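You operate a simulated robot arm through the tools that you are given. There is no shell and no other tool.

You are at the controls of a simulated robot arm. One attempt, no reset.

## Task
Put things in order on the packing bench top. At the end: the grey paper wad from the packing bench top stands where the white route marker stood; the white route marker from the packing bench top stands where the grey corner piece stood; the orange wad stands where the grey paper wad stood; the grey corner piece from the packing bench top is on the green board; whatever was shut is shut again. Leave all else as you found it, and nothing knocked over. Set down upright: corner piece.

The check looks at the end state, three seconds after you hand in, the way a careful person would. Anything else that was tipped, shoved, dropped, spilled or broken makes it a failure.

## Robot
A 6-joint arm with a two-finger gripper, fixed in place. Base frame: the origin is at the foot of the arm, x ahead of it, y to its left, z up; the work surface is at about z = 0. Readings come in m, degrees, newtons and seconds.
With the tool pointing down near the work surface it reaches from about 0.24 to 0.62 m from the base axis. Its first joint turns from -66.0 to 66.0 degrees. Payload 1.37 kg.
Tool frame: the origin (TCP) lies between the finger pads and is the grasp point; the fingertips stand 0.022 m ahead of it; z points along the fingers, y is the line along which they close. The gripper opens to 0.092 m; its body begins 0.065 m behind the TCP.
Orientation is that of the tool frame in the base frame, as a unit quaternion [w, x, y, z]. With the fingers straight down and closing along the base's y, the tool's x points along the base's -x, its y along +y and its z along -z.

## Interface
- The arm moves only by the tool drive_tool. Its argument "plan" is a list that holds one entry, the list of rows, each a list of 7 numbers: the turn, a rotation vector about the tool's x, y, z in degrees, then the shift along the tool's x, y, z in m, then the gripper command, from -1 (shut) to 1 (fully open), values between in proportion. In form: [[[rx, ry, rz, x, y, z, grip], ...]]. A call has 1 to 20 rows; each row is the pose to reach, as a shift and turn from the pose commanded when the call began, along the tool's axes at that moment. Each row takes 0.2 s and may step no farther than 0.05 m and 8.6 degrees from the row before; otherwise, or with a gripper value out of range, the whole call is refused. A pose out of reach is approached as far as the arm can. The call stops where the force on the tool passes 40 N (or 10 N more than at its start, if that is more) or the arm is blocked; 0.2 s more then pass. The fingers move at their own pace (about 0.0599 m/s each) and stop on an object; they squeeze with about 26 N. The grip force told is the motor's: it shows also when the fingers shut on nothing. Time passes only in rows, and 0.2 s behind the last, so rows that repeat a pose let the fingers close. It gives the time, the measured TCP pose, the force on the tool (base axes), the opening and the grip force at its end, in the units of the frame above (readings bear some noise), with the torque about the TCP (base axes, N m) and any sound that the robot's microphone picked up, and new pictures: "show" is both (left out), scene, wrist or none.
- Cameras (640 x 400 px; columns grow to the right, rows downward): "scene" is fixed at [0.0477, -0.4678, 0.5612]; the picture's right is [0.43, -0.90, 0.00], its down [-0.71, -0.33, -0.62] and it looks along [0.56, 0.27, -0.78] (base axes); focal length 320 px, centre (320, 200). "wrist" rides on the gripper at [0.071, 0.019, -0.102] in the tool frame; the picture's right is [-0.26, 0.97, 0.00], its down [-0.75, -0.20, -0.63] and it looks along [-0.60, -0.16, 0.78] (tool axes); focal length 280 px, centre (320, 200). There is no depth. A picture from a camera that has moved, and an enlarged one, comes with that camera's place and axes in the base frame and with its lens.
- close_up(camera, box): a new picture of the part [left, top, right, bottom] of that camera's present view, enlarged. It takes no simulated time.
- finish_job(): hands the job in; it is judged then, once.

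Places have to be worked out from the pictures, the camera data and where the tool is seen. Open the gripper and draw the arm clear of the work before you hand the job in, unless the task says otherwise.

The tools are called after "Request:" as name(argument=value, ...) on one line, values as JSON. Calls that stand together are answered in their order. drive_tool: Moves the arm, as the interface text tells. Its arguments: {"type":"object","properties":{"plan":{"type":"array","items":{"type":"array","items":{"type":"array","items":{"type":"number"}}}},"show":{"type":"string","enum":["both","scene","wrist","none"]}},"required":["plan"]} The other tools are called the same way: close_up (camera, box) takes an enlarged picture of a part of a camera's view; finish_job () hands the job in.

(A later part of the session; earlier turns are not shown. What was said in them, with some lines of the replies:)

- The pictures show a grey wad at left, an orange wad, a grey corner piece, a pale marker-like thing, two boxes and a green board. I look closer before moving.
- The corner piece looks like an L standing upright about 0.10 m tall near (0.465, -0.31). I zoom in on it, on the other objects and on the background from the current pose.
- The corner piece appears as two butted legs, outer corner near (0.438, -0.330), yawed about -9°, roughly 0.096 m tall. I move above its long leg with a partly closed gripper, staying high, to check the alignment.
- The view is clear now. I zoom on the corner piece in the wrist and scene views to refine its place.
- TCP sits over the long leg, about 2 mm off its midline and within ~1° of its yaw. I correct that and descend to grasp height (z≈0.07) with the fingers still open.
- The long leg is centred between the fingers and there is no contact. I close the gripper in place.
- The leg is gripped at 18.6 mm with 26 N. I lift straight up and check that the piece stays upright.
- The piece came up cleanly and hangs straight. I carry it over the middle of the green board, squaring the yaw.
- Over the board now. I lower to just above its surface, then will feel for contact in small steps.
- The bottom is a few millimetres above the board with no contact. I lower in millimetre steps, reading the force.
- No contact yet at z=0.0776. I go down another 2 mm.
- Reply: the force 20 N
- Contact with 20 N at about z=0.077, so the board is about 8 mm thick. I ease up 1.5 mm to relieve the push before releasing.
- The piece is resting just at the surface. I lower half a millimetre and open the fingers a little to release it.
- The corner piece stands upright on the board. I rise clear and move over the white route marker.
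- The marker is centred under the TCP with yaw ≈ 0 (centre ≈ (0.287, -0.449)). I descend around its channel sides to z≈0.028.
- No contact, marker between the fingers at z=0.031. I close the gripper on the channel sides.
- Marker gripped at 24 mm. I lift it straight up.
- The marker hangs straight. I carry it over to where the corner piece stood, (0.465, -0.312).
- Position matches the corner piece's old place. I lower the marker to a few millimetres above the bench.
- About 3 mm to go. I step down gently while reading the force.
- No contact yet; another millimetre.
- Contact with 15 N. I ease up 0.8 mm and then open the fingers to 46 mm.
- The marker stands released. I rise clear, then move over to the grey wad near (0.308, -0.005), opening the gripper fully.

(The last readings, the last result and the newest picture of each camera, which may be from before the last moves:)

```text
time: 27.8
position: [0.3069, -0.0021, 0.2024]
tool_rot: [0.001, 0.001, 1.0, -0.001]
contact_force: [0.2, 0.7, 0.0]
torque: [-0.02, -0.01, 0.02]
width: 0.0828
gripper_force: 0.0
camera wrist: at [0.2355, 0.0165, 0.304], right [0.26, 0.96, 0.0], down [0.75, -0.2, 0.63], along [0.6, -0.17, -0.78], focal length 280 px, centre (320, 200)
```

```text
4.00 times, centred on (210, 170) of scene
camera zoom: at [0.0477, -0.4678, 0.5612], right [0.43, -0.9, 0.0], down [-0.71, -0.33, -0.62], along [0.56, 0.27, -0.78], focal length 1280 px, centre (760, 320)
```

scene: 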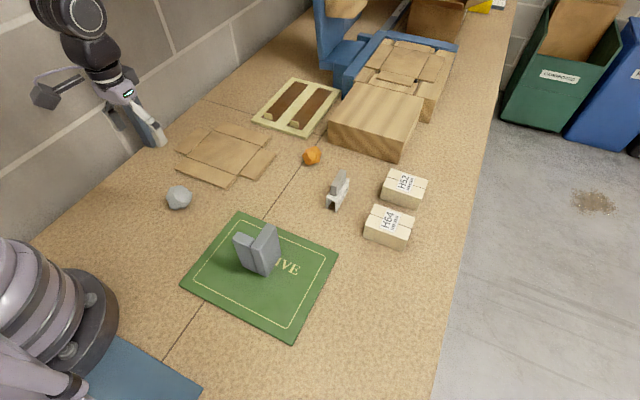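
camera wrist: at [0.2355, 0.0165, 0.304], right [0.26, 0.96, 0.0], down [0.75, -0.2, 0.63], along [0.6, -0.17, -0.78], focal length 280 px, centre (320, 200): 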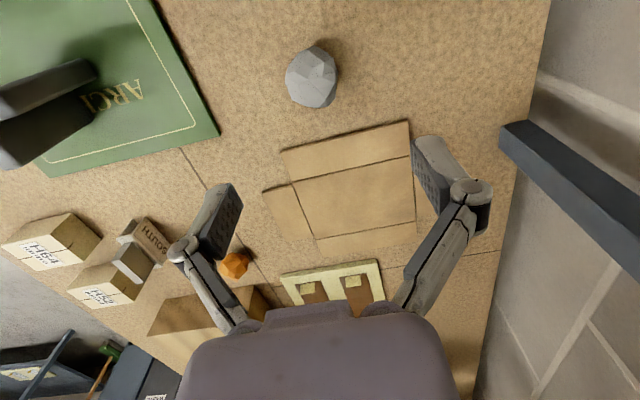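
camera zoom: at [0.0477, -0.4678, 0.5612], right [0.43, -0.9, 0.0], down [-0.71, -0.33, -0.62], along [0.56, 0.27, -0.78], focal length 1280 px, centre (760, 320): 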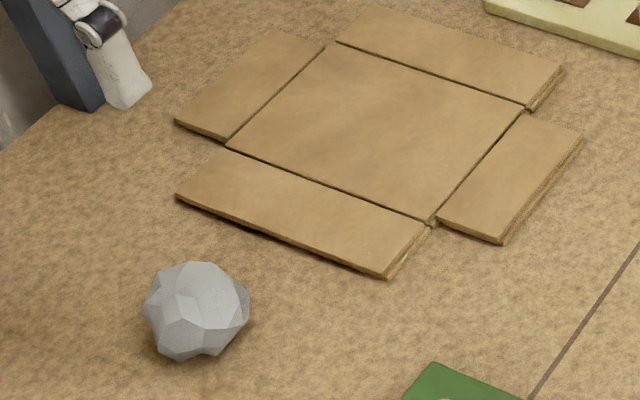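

The grey wad centres at about (0.306, -0.009), ~5 cm wide; the cardboard starts at x≈0.386, so the fingers are clear. I centre and descend around it.

Request:
drive_tool(plan=[[[0, 0, 0, 0, -0.0065, 0.035, 0.8], [0, 0, 0, 0, -0.0065, 0.075, 0.8], [0, 0, 0, 0, -0.0065, 0.115, 0.8], [0, 0, 0, 0, -0.0065, 0.15, 0.8], [0, 0, 0, 0, -0.0065, 0.17, 0.8], [0, 0, 0, 0, -0.0065, 0.175, 0.8], [0, 0, 0, 0, -0.0065, 0.175, 0.8]]])

Request:
close_up(camera="wrist", box=[200, 100, 440, 250])

```text
time: 29.4
position: [0.3091, -0.0111, 0.0263]
tool_rot: [0.001, 0.0, 1.0, 0.0]
contact_force: [0.7, -0.7, -0.6]
torque: [0.02, -0.06, 0.01]
width: 0.0831
gripper_force: 0.0
camera wrist: at [0.2362, 0.0085, 0.1282], right [0.26, 0.96, 0.0], down [0.75, -0.2, 0.63], along [0.6, -0.17, -0.78], focal length 280 px, centre (320, 200)
```

scene: 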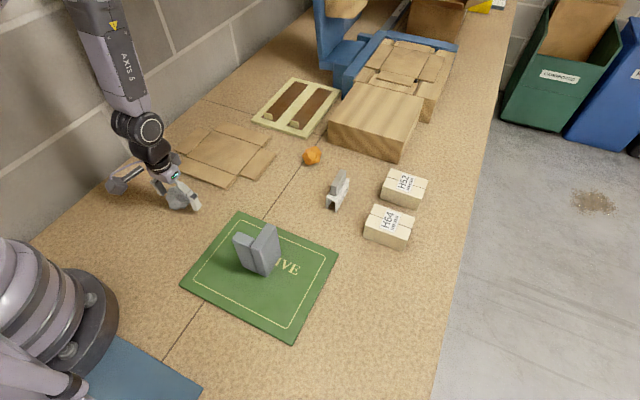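
wrist: 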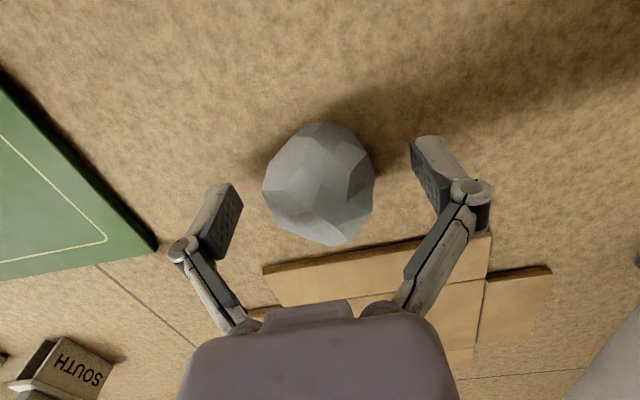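

```text
2.67 times, centred on (320, 175) of wrist
camera zoom: at [0.2362, 0.0085, 0.1282], right [0.26, 0.96, 0.0], down [0.75, -0.2, 0.63], along [0.6, -0.17, -0.78], focal length 748 px, centre (320, 267)
```

zoom: 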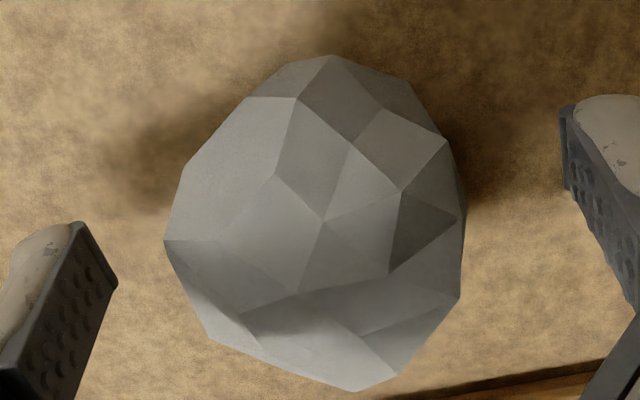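

The wad is exactly centred on the TCP, so its original place is (0.3075, -0.0105). I close gently on it.

Request:
drive_tool(plan=[[[0, 0, 0, 0, 0, 0, 0.4], [0, 0, 0, 0, 0, 0, 0.0], [0, 0, 0, 0, 0, 0, -1], [0, 0, 0, 0, 0, 0, -1], [0, 0, 0, 0, 0, 0, -1], [0, 0, 0, 0, 0, 0, -1]]])

```text
time: 30.8
position: [0.3085, -0.0108, 0.0258]
tool_rot: [0.001, 0.001, 1.0, -0.001]
contact_force: [-1.0, -0.4, 10.7]
torque: [0.0, 0.02, -0.02]
width: 0.0528
gripper_force: 26.4
camera wrist: at [0.2362, 0.0085, 0.1285], right [0.26, 0.96, 0.0], down [0.75, -0.2, 0.63], along [0.6, -0.17, -0.78], focal length 280 px, centre (320, 200)
```

scene: 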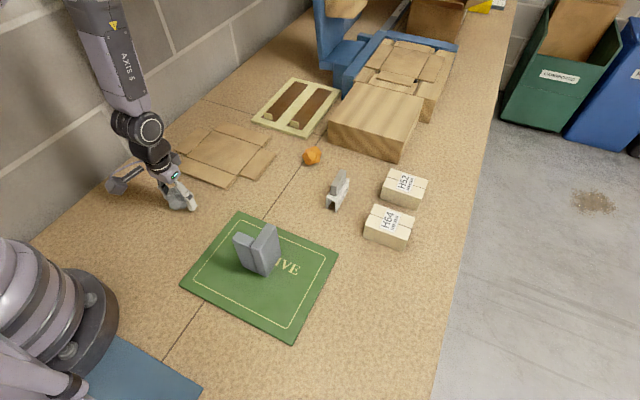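
wrist: 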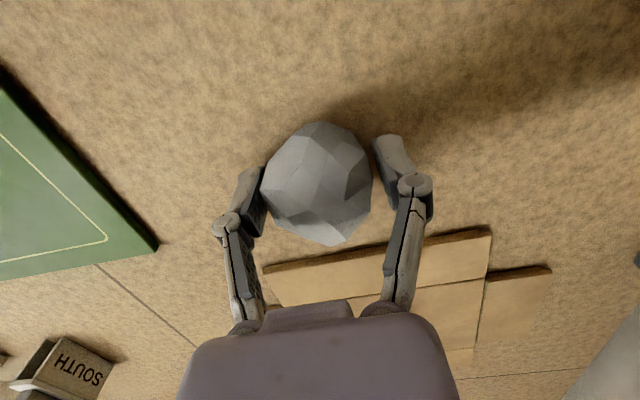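

Gripped at 53 mm. I lift slowly and check that it stays in the fingers.

Request:
drive_tool(plan=[[[0, 0, 0, 0, 0, -0.005, -1], [0, 0, 0, 0, 0, -0.015, -1], [0, 0, 0, 0, 0, -0.035, -1], [0, 0, 0, 0, 0, -0.065, -1], [0, 0, 0, 0, 0, -0.1, -1], [0, 0, 0, 0, 0, -0.14, -1], [0, 0, 0, 0, 0, -0.16, -1], [0, 0, 0, 0, 0, -0.16, -1]]])

```text
time: 32.6
position: [0.3085, -0.0115, 0.1869]
tool_rot: [0.001, 0.002, 1.0, -0.001]
contact_force: [1.0, 0.7, -0.6]
torque: [0.02, 0.03, 0.02]
width: 0.0527
gripper_force: 26.3
camera wrist: at [0.2356, 0.0086, 0.2887], right [0.26, 0.96, 0.0], down [0.75, -0.2, 0.63], along [0.6, -0.17, -0.78], focal length 280 px, centre (320, 200)
```

scene: 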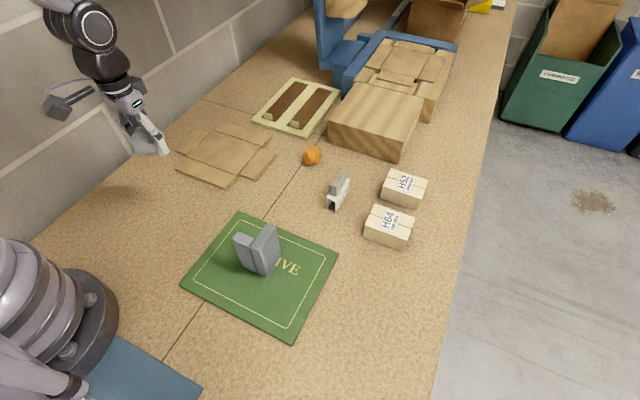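
wrist: 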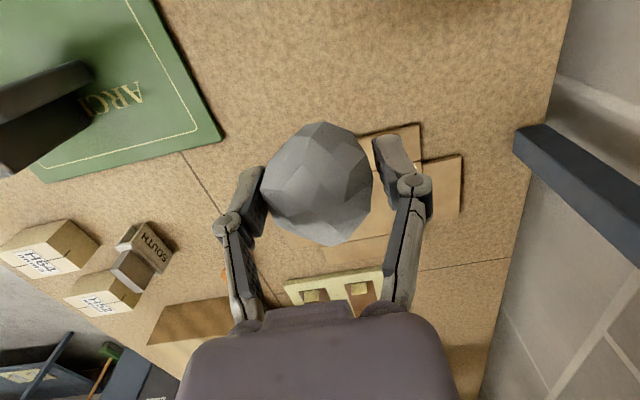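

The grey wad is held firmly. I carry it over to the marker's old place, swinging slightly outward to stay clear of the corner piece.

Request:
drive_tool(plan=[[[0, 0, 0, -0.01, -0.035, 0, -1], [0, 0, 0, -0.02, -0.08, 0, -1], [0, 0, 0, -0.03, -0.125, 0, -1], [0, 0, 0, -0.03, -0.172, 0, -1], [0, 0, 0, -0.03, -0.22, 0, -1], [0, 0, 0, -0.03, -0.266, 0, -1], [0, 0, 0, -0.02, -0.31, 0, -1], [0, 0, 0, -0.005, -0.353, 0, -1], [0, 0, 0, 0.008, -0.395, 0, -1], [0, 0, 0, 0.017, -0.425, 0, -1], [0, 0, 0, 0.0205, -0.4385, 0, -1], [0, 0, 0, 0.0205, -0.4385, 0, -1]]])

```text
time: 35.2
position: [0.2872, -0.4491, 0.1868]
tool_rot: [0.001, 0.001, 1.0, -0.001]
contact_force: [0.4, -0.3, -0.4]
torque: [0.01, -0.02, 0.0]
width: 0.0528
gripper_force: 26.8
camera wrist: at [0.2147, -0.4299, 0.2887], right [0.26, 0.96, 0.0], down [0.75, -0.2, 0.63], along [0.6, -0.17, -0.78], focal length 280 px, centre (320, 200)
```

scene: 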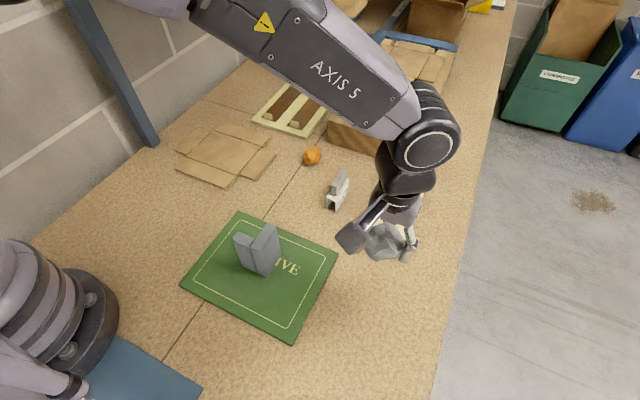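
wrist: 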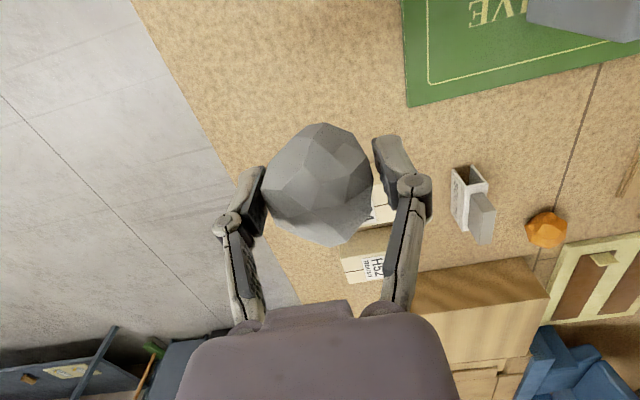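

In position above (0.287, -0.449). I lower to about 3 mm above the release height.

Request:
drive_tool(plan=[[[0, 0, 0, 0, 0, 0.04, -1], [0, 0, 0, 0, 0, 0.08, -1], [0, 0, 0, 0, 0, 0.115, -1], [0, 0, 0, 0, 0, 0.14, -1], [0, 0, 0, 0, 0, 0.152, -1], [0, 0, 0, 0, 0, 0.156, -1], [0, 0, 0, 0, 0, 0.157, -1], [0, 0, 0, 0, 0, 0.157, -1]]])

```text
time: 37.0
position: [0.2871, -0.4482, 0.0296]
tool_rot: [0.001, 0.001, 1.0, 0.0]
contact_force: [-0.2, -0.1, -0.3]
torque: [-0.01, -0.02, 0.0]
width: 0.0524
gripper_force: 25.9
camera wrist: at [0.215, -0.4299, 0.1314], right [0.26, 0.96, 0.0], down [0.75, -0.2, 0.63], along [0.6, -0.17, -0.78], focal length 280 px, centre (320, 200)
```

scene: 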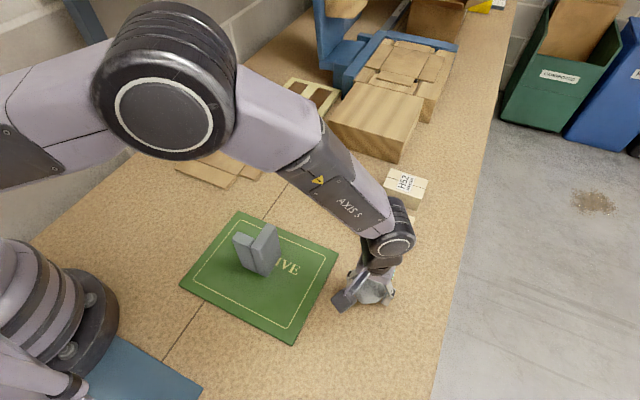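
wrist: 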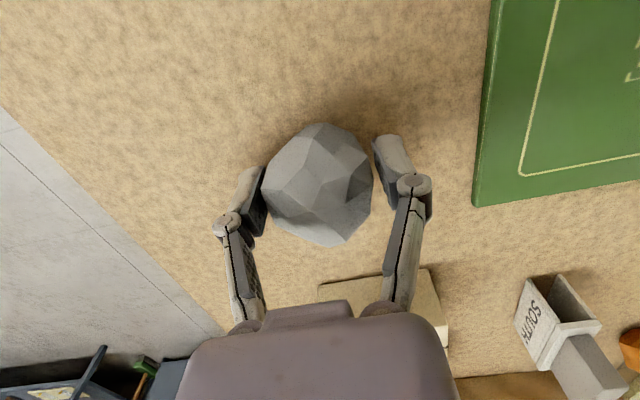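

I step down gently to feel the bench.

Request:
drive_tool(plan=[[[0, 0, 0, 0, 0, 0.001, -1], [0, 0, 0, 0, 0, 0.002, -1], [0, 0, 0, 0, 0, 0.0025, -1], [0, 0, 0, 0, 0, 0.0025, -1]]], show="none")

```text
time: 38.0
position: [0.2884, -0.4504, 0.0262]
tool_rot: [0.001, 0.001, 1.0, -0.001]
contact_force: [-0.3, -0.4, 3.1]
torque: [0.04, 0.0, 0.03]
width: 0.0524
gripper_force: 25.6
```

Light contact (3 N) at z=0.026, the height it was gripped at. I open the fingers gradually.

Request:
drive_tool(plan=[[[0, 0, 0, 0, 0, 0.0003, 0.2], [0, 0, 0, 0, 0, 0.0003, 0.3], [0, 0, 0, 0, 0, 0.0003, 0.45], [0, 0, 0, 0, 0, 0.0003, 0.6], [0, 0, 0, 0, 0, 0.0003, 0.8], [0, 0, 0, 0, 0, 0.0003, 0.8], [0, 0, 0, 0, 0, 0.0003, 0.8]]])

```text
time: 39.6
position: [0.2887, -0.4489, 0.0261]
tool_rot: [0.0, 0.001, 1.0, -0.001]
contact_force: [-0.2, 0.3, -0.1]
torque: [-0.02, 0.02, -0.01]
width: 0.083
gripper_force: 0.1
camera wrist: at [0.2151, -0.4299, 0.1282], right [0.26, 0.96, 0.0], down [0.75, -0.2, 0.63], along [0.6, -0.17, -0.78], focal length 280 px, centre (320, 200)
```

scene: 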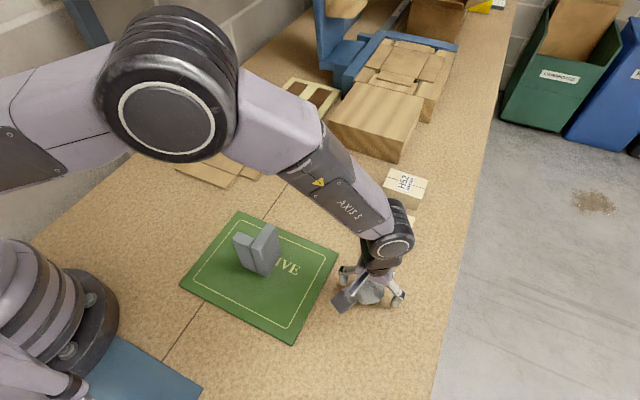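
wrist: 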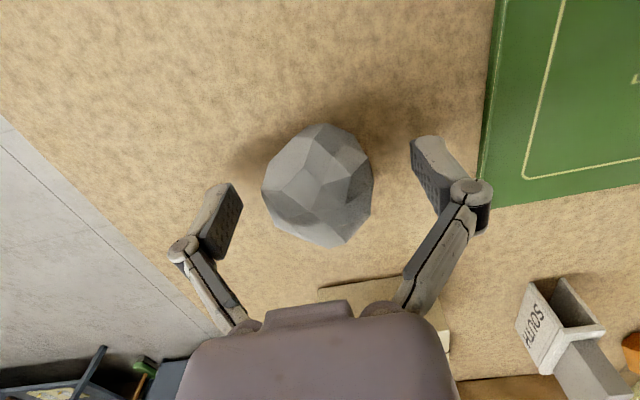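

The wad stands still after release. I rise clear and travel over to the orange wad near (0.55, -0.206).

Request:
drive_tool(plan=[[[0, 0, 0, 0, 0, -0.015, 0.8], [0, 0, 0, 0, 0, -0.05, 0.8], [0, 0, 0, 0, 0, -0.095, 0.8], [0, 0, 0, 0, 0, -0.14, 0.8], [0, 0, 0, 0, 0, -0.175, 0.8], [0, 0, 0, -0.03, 0.028, -0.175, 0.8], [0, 0, 0, -0.063, 0.0585, -0.175, 0.8], [0, 0, 0, -0.097, 0.09, -0.175, 0.8], [0, 0, 0, -0.131, 0.1213, -0.175, 0.8], [0, 0, 0, -0.165, 0.1528, -0.175, 0.8], [0, 0, 0, -0.199, 0.1842, -0.175, 0.8], [0, 0, 0, -0.232, 0.2148, -0.175, 0.8], [0, 0, 0, -0.255, 0.236, -0.175, 0.8], [0, 0, 0, -0.263, 0.2435, -0.175, 0.8], [0, 0, 0, -0.263, 0.2435, -0.175, 0.8]]])

Request:
close_up(camera="wrist", box=[240, 0, 400, 160])

Request:
close_up(camera="scene", box=[320, 220, 480, 320])

```text
time: 42.8
position: [0.5505, -0.2058, 0.2019]
tool_rot: [0.001, 0.0, 1.0, -0.001]
contact_force: [-0.1, 0.1, -0.4]
torque: [0.02, -0.01, -0.04]
width: 0.0828
gripper_force: 0.1
camera wrist: at [0.4782, -0.1861, 0.3041], right [0.26, 0.96, 0.0], down [0.75, -0.2, 0.63], along [0.6, -0.17, -0.78], focal length 280 px, centre (320, 200)
```

scene: 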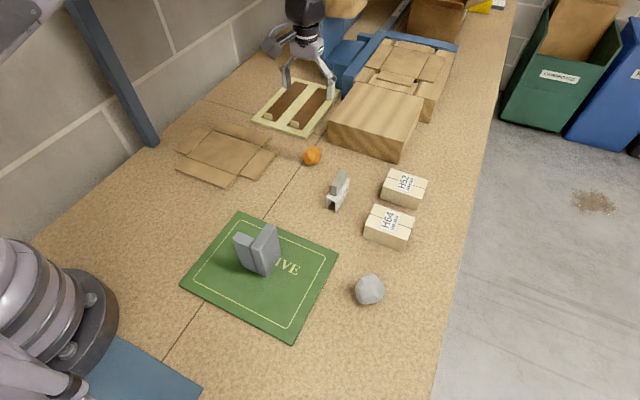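
wrist: 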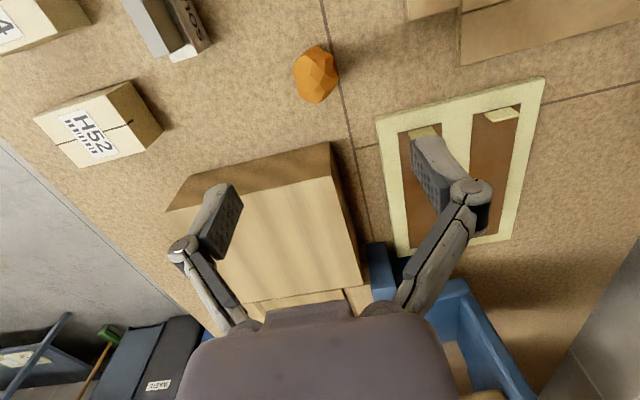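

```text
2.50 times, centred on (320, 80) of wrist
camera zoom: at [0.4782, -0.1861, 0.3041], right [0.26, 0.96, 0.0], down [0.75, -0.2, 0.63], along [0.6, -0.17, -0.78], focal length 701 px, centre (320, 500)
```

zoom: 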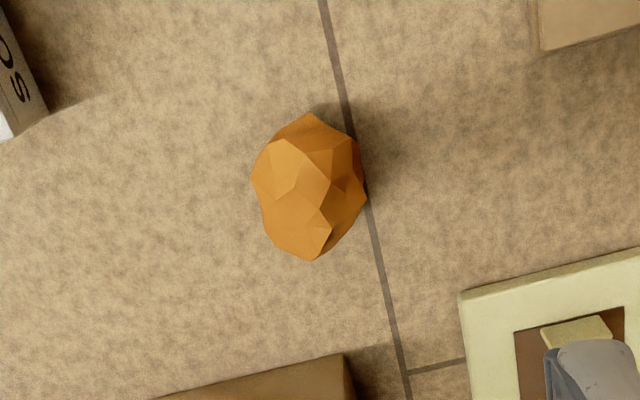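

```text
4.00 times, centred on (400, 270) of scene
camera zoom: at [0.0477, -0.4678, 0.5612], right [0.43, -0.9, 0.0], down [-0.71, -0.33, -0.62], along [0.56, 0.27, -0.78], focal length 1280 px, centre (0, -80)
```

zoom: 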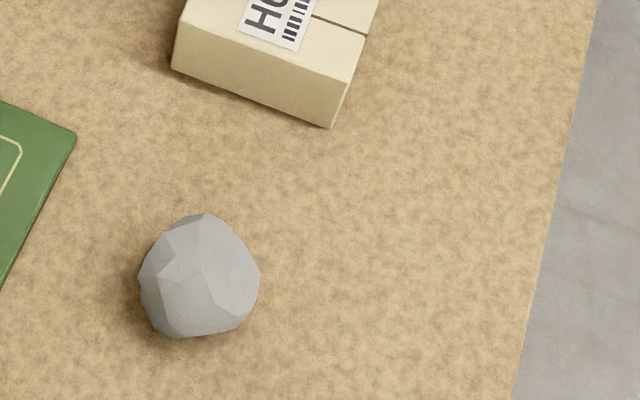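

The grey wad stands in the marker's old place. The orange wad is at about (0.548, -0.209); I centre on it and descend.

Request:
drive_tool(plan=[[[0, 0, 0, 0.0015, -0.0035, 0.035, 0.8], [0, 0, 0, 0.0015, -0.0035, 0.075, 0.8], [0, 0, 0, 0.0015, -0.0035, 0.115, 0.8], [0, 0, 0, 0.0015, -0.0035, 0.15, 0.8], [0, 0, 0, 0.0015, -0.0035, 0.17, 0.8], [0, 0, 0, 0.0015, -0.0035, 0.176, 0.8], [0, 0, 0, 0.0015, -0.0035, 0.176, 0.8]]])

Request:
close_up(camera="wrist", box=[200, 100, 440, 250])

```text
time: 44.4
position: [0.5505, -0.2102, 0.0254]
tool_rot: [0.001, 0.0, 1.0, -0.001]
contact_force: [-0.2, 0.0, 0.0]
torque: [-0.04, 0.01, -0.03]
width: 0.0827
gripper_force: 0.1
camera wrist: at [0.4771, -0.1899, 0.1279], right [0.26, 0.96, 0.0], down [0.75, -0.2, 0.63], along [0.6, -0.17, -0.78], focal length 280 px, centre (320, 200)
```

scene: 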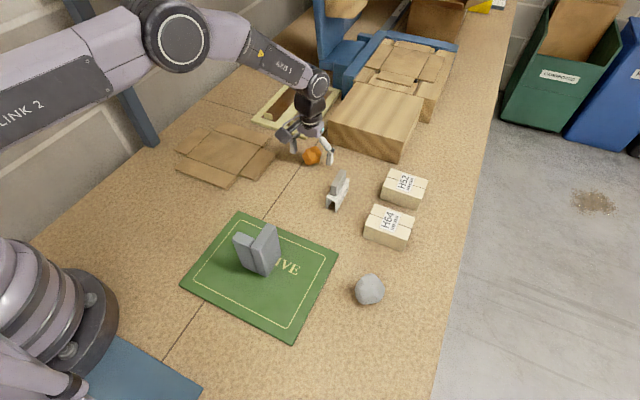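
wrist: 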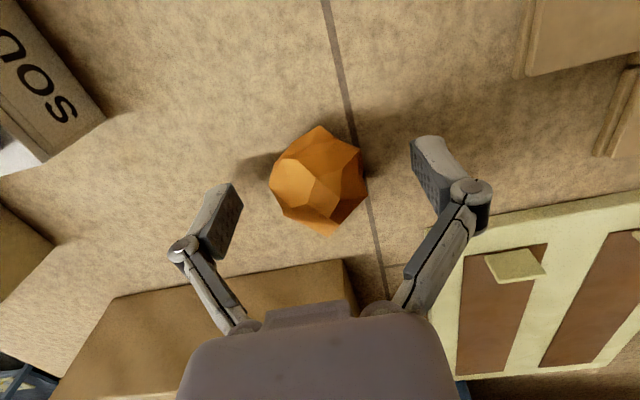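

```text
2.67 times, centred on (320, 175) of wrist
camera zoom: at [0.4771, -0.1899, 0.1279], right [0.26, 0.96, 0.0], down [0.75, -0.2, 0.63], along [0.6, -0.17, -0.78], focal length 748 px, centre (320, 267)
```

zoom: 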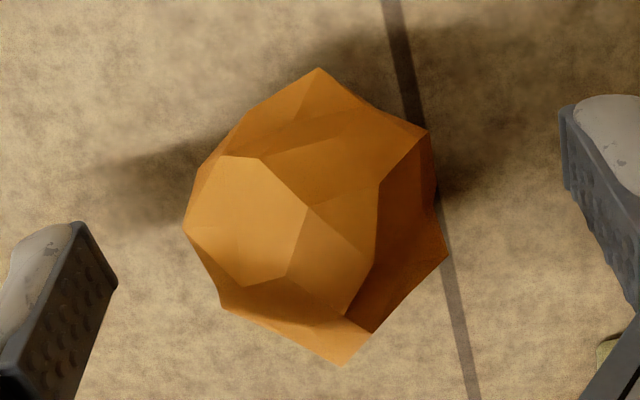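

The orange wad is centred between the fingers with no contact. I close on it.

Request:
drive_tool(plan=[[[0, 0, 0, 0, 0, 0, 0.4], [0, 0, 0, 0, 0, 0, 0.0], [0, 0, 0, 0, 0, 0, -1], [0, 0, 0, 0, 0, 0, -1], [0, 0, 0, 0, 0, 0, -1], [0, 0, 0, 0, 0, 0, -1]]])

```text
time: 45.8
position: [0.5496, -0.2097, 0.0263]
tool_rot: [0.001, 0.001, 1.0, -0.001]
contact_force: [-0.9, -0.9, 1.7]
torque: [0.03, -0.01, 0.05]
width: 0.0483
gripper_force: 26.4
camera wrist: at [0.4772, -0.1899, 0.1282], right [0.26, 0.96, 0.0], down [0.75, -0.2, 0.63], along [0.6, -0.17, -0.78], focal length 280 px, centre (320, 200)
```

scene: 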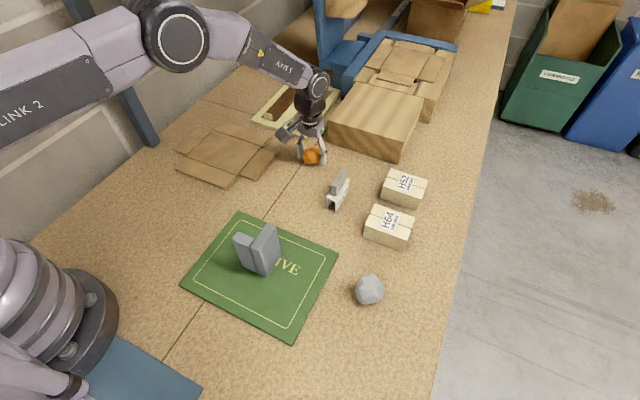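
wrist: 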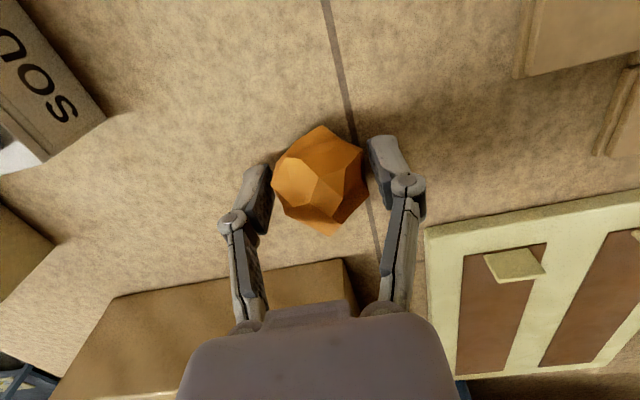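

Gripped at 48 mm. I lift slowly and watch the hold.

Request:
drive_tool(plan=[[[0, 0, 0, 0, 0, -0.005, -1], [0, 0, 0, 0, 0, -0.015, -1], [0, 0, 0, 0, 0, -0.035, -1], [0, 0, 0, 0, 0, -0.065, -1], [0, 0, 0, 0, 0, -0.1, -1], [0, 0, 0, 0, 0, -0.14, -1], [0, 0, 0, 0, 0, -0.16, -1], [0, 0, 0, 0, 0, -0.16, -1]]])

```text
time: 47.6
position: [0.5485, -0.21, 0.1863]
tool_rot: [0.001, 0.001, 1.0, -0.001]
contact_force: [0.1, 0.5, -0.5]
torque: [0.02, -0.02, -0.01]
width: 0.0482
gripper_force: 25.9
camera wrist: at [0.4761, -0.1905, 0.2886], right [0.26, 0.96, 0.0], down [0.75, -0.2, 0.63], along [0.6, -0.17, -0.78], focal length 280 px, centre (320, 200)
```

scene: 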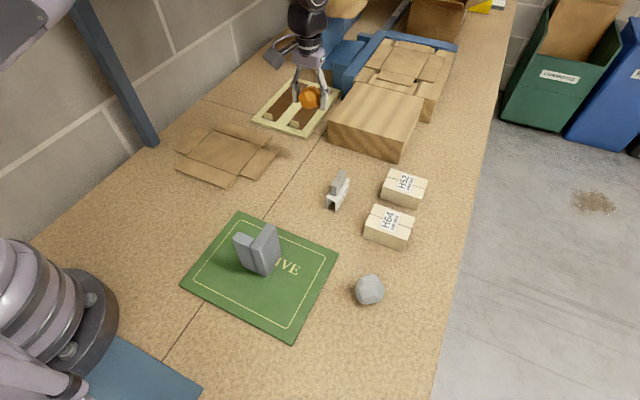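
wrist: 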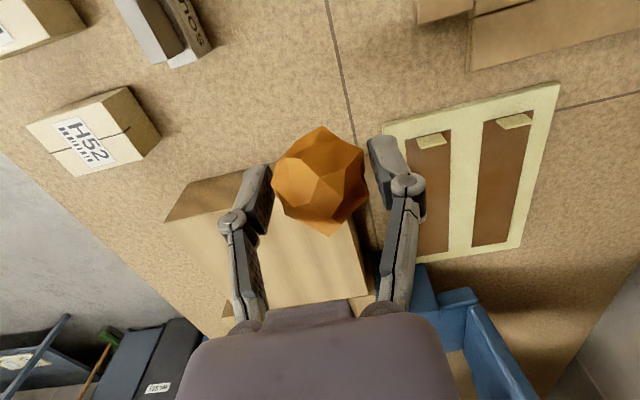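

The orange wad is held well. I carry it over the flattened carton to the grey wad's old place at (0.3075, -0.0105).

Request:
drive_tool(plan=[[[0, 0, 0, 0.024, 0.02, 0, -1], [0, 0, 0, 0.058, 0.048, 0, -1], [0, 0, 0, 0.092, 0.076, 0, -1], [0, 0, 0, 0.126, 0.1043, 0, -1], [0, 0, 0, 0.16, 0.1324, 0, -1], [0, 0, 0, 0.194, 0.1605, 0, -1], [0, 0, 0, 0.224, 0.1853, 0, -1], [0, 0, 0, 0.2405, 0.199, 0, -1], [0, 0, 0, 0.2405, 0.199, 0, -1]]])

```text
time: 49.6
position: [0.3072, -0.0094, 0.1843]
tool_rot: [0.001, 0.001, 1.0, -0.001]
contact_force: [0.1, -0.2, 0.3]
torque: [0.03, -0.04, 0.0]
width: 0.0486
gripper_force: 25.9
camera wrist: at [0.2355, 0.0092, 0.2867], right [0.26, 0.96, 0.0], down [0.75, -0.2, 0.63], along [0.6, -0.17, -0.78], focal length 280 px, centre (320, 200)
```

scene: 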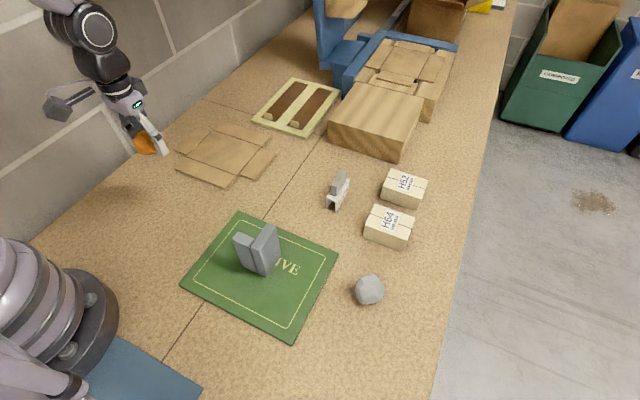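
wrist: 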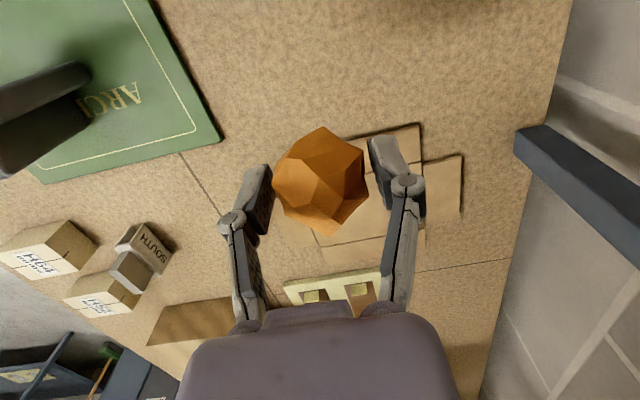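

Over the target place. I lower to a few millimetres above the bench.

Request:
drive_tool(plan=[[[0, 0, 0, 0, 0, 0.04, -1], [0, 0, 0, 0, 0, 0.08, -1], [0, 0, 0, 0, 0, 0.115, -1], [0, 0, 0, 0, 0, 0.14, -1], [0, 0, 0, 0, 0, 0.151, -1], [0, 0, 0, 0, 0, 0.155, -1], [0, 0, 0, 0, 0, 0.155, -1]]])

```text
time: 51.2
position: [0.3089, -0.011, 0.029]
tool_rot: [0.002, 0.001, 1.0, -0.001]
contact_force: [-0.7, 0.3, 0.0]
torque: [-0.02, -0.02, 0.03]
width: 0.0486
gripper_force: 26.0
camera wrist: at [0.2364, 0.0092, 0.1316], right [0.26, 0.96, 0.0], down [0.75, -0.2, 0.63], along [0.6, -0.17, -0.78], focal length 280 px, centre (320, 200)
```

scene: 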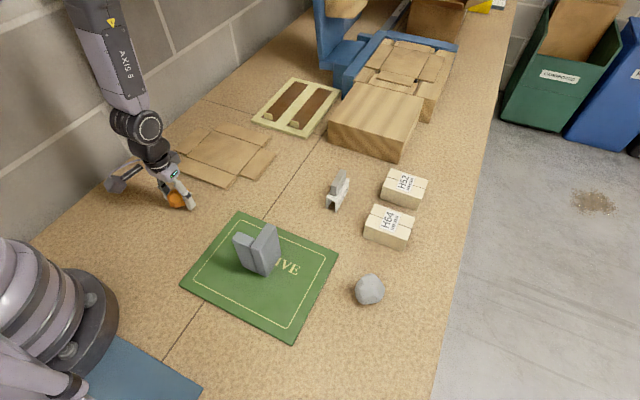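
wrist: 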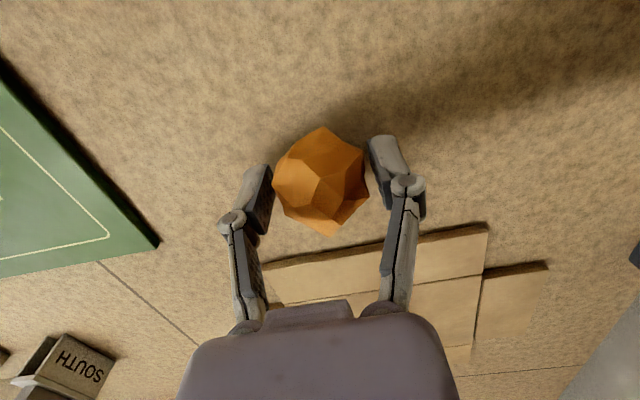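

I step down gently to feel the bench.

Request:
drive_tool(plan=[[[0, 0, 0, 0, 0, 0.001, -1], [0, 0, 0, 0, 0, 0.002, -1], [0, 0, 0, 0, 0, 0.0025, -1], [0, 0, 0, 0, 0, 0.0025, -1]]], show="none")

```text
time: 52.2
position: [0.3091, -0.0103, 0.0266]
tool_rot: [0.001, 0.001, 1.0, -0.001]
contact_force: [0.3, 0.1, -0.6]
torque: [0.01, -0.01, 0.01]
width: 0.0485
gripper_force: 25.7
```

No contact yet; one more millimetre.

Request:
drive_tool(plan=[[[0, 0, 0, 0, 0, 0.0005, -1], [0, 0, 0, 0, 0, 0.001, -1], [0, 0, 0, 0, 0, 0.001, -1]]], show="none")

```text
time: 53.0
position: [0.3093, -0.0099, 0.0264]
tool_rot: [0.0, 0.001, 1.0, -0.002]
contact_force: [-0.6, 0.0, -0.2]
torque: [0.01, 0.0, -0.01]
width: 0.0485
gripper_force: 25.9
```

Still no contact reading; I go down another 0.7 mm.

Request:
drive_tool(plan=[[[0, 0, 0, 0, 0, 0.0004, -1], [0, 0, 0, 0, 0, 0.0007, -1], [0, 0, 0, 0, 0, 0.0007, -1]]], show="none")

```text
time: 53.8
position: [0.3097, -0.0105, 0.0254]
tool_rot: [0.0, -0.001, 1.0, -0.001]
contact_force: [-2.0, 0.2, 13.1]
torque: [0.05, 0.05, 0.01]
width: 0.0483
gripper_force: 26.4
```

Contact at 13 N. I back off 0.5 mm and open the fingers gradually.

Request:
drive_tool(plan=[[[0, 0, 0, 0, 0, -0.0005, -1], [0, 0, 0, 0, 0, -0.0005, 0.1], [0, 0, 0, 0, 0, -0.0005, 0.2], [0, 0, 0, 0, 0, -0.0005, 0.4], [0, 0, 0, 0, 0, -0.0005, 0.6], [0, 0, 0, 0, 0, -0.0005, 0.8], [0, 0, 0, 0, 0, -0.0005, 0.8], [0, 0, 0, 0, 0, -0.0005, 0.8]]])

```text
time: 55.6
position: [0.3089, -0.0101, 0.0262]
tool_rot: [0.001, 0.001, 1.0, -0.001]
contact_force: [-0.8, 0.1, 0.2]
torque: [0.0, 0.0, 0.01]
width: 0.0829
gripper_force: 0.1
camera wrist: at [0.2366, 0.0093, 0.1282], right [0.26, 0.96, 0.0], down [0.75, -0.2, 0.63], along [0.6, -0.17, -0.78], focal length 280 px, centre (320, 200)
```

scene: 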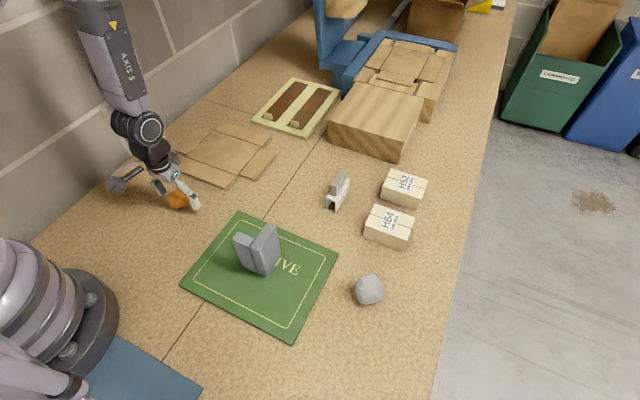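
wrist: 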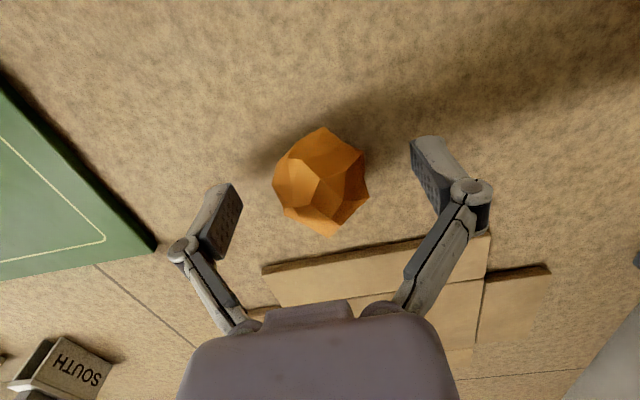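

The orange wad stands still, released. I rise straight up and clear, then check everything.

Request:
drive_tool(plan=[[[0, 0, 0, 0, 0, -0.015, 0.8], [0, 0, 0, 0, 0, -0.05, 0.8], [0, 0, 0, 0, 0, -0.095, 0.8], [0, 0, 0, 0, 0, -0.14, 0.8], [0, 0, 0, 0, 0, -0.185, 0.9], [0, 0, 0, 0, 0, -0.22, 1], [0, 0, 0, 0, 0.04, -0.235, 1], [0, 0, 0, 0, 0.08, -0.245, 1], [0, 0, 0, 0, 0.1, -0.245, 1], [0, 0, 0, 0, 0.1, -0.245, 1]]])

Request:
close_up(camera="scene", box=[130, 140, 290, 240])

Request:
close_up(camera="scene", box=[220, 160, 460, 320])

Request:
close_up(camera="scene", box=[180, 0, 480, 190])

```text
time: 57.8
position: [0.3076, 0.0894, 0.2712]
tool_rot: [0.0, 0.001, 1.0, -0.001]
contact_force: [-0.1, 0.2, 0.1]
torque: [0.02, 0.02, 0.01]
width: 0.0919
gripper_force: 0.0
camera wrist: at [0.236, 0.1094, 0.3741], right [0.26, 0.96, 0.0], down [0.75, -0.2, 0.63], along [0.6, -0.17, -0.78], focal length 280 px, centre (320, 200)
```

scene: 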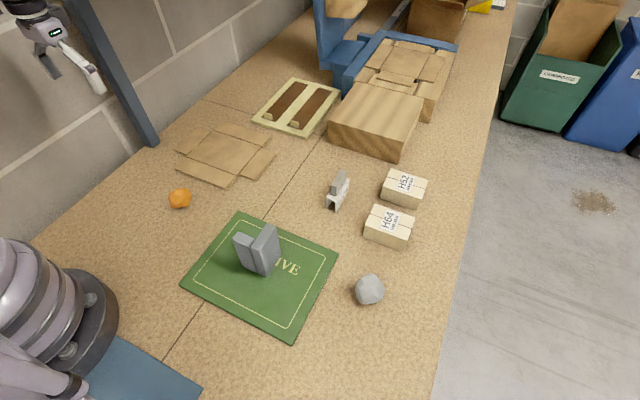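
wrist: 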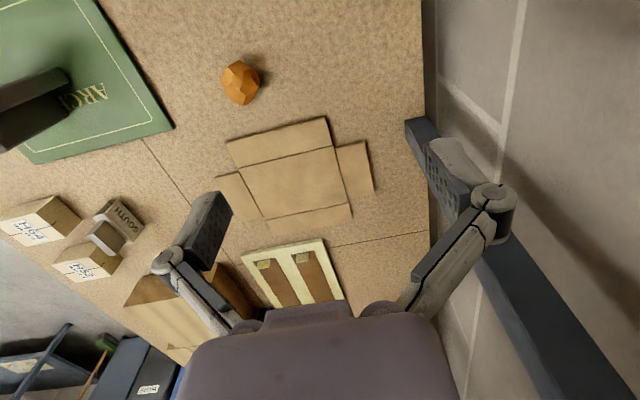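

```text
4.00 times, centred on (210, 190) of scene
camera zoom: at [0.0477, -0.4678, 0.5612], right [0.43, -0.9, 0.0], down [-0.71, -0.33, -0.62], along [0.56, 0.27, -0.78], focal length 1280 px, centre (760, 240)
```

zoom: 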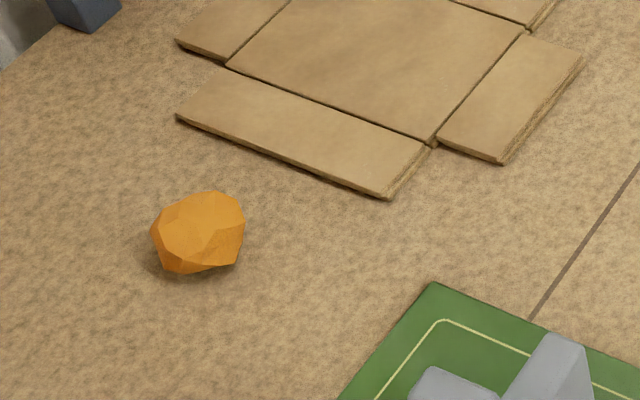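

```text
2.50 times, centred on (340, 240) of scene
camera zoom: at [0.0477, -0.4678, 0.5612], right [0.43, -0.9, 0.0], down [-0.71, -0.33, -0.62], along [0.56, 0.27, -0.78], focal length 800 px, centre (270, 100)
```

zoom: 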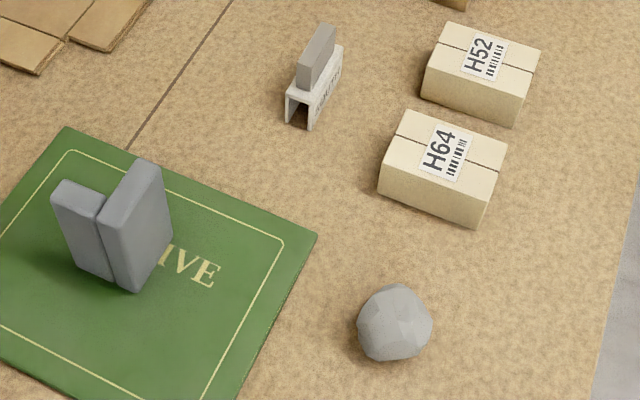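

```text
2.11 times, centred on (330, 95) of scene
camera zoom: at [0.0477, -0.4678, 0.5612], right [0.43, -0.9, 0.0], down [-0.71, -0.33, -0.62], along [0.56, 0.27, -0.78], focal length 674 px, centre (299, 421)
```

zoom: 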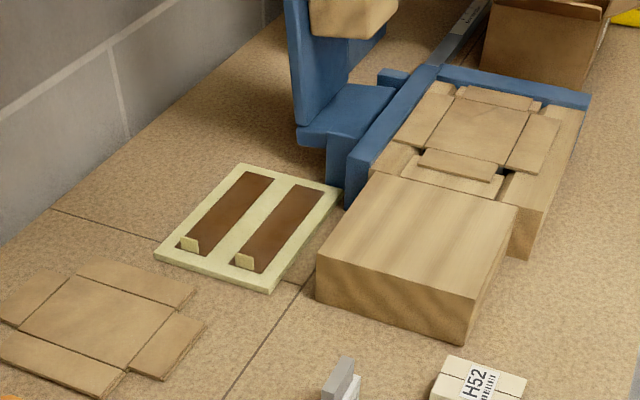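

Everything is in place. The corner piece stands upright on the board, and the marker is where the corner piece stood. The grey wad is in the marker's old place, and the orange wad's image centre matches the grey wad's old one. The other objects look untouched, nothing was opened, and the arm is clear with the gripper open, so I hand in.

Request:
finish_job()

```text
The job is handed in.
```

The rearrangement is finished and handed in. In the last pictures before hand-in, each item was where you asked:

- **Corner piece:** it stands upright on the green board, near the middle.
- **White route marker:** it stands where the corner piece was, at about (0.466, -0.313).
- **Grey paper wad:** it stands where the marker was, at about (0.288, -0.449).
- **Orange wad:** it stands where the grey wad was, at about (0.308, -0.010). Its centre in the scene picture is within a pixel of the grey wad's original one.

I did not open anything, so there was nothing to shut again. The boxes, the flattened carton and everything else on the bench looked unmoved. The arm ended raised clear of the work with the gripper fully open.
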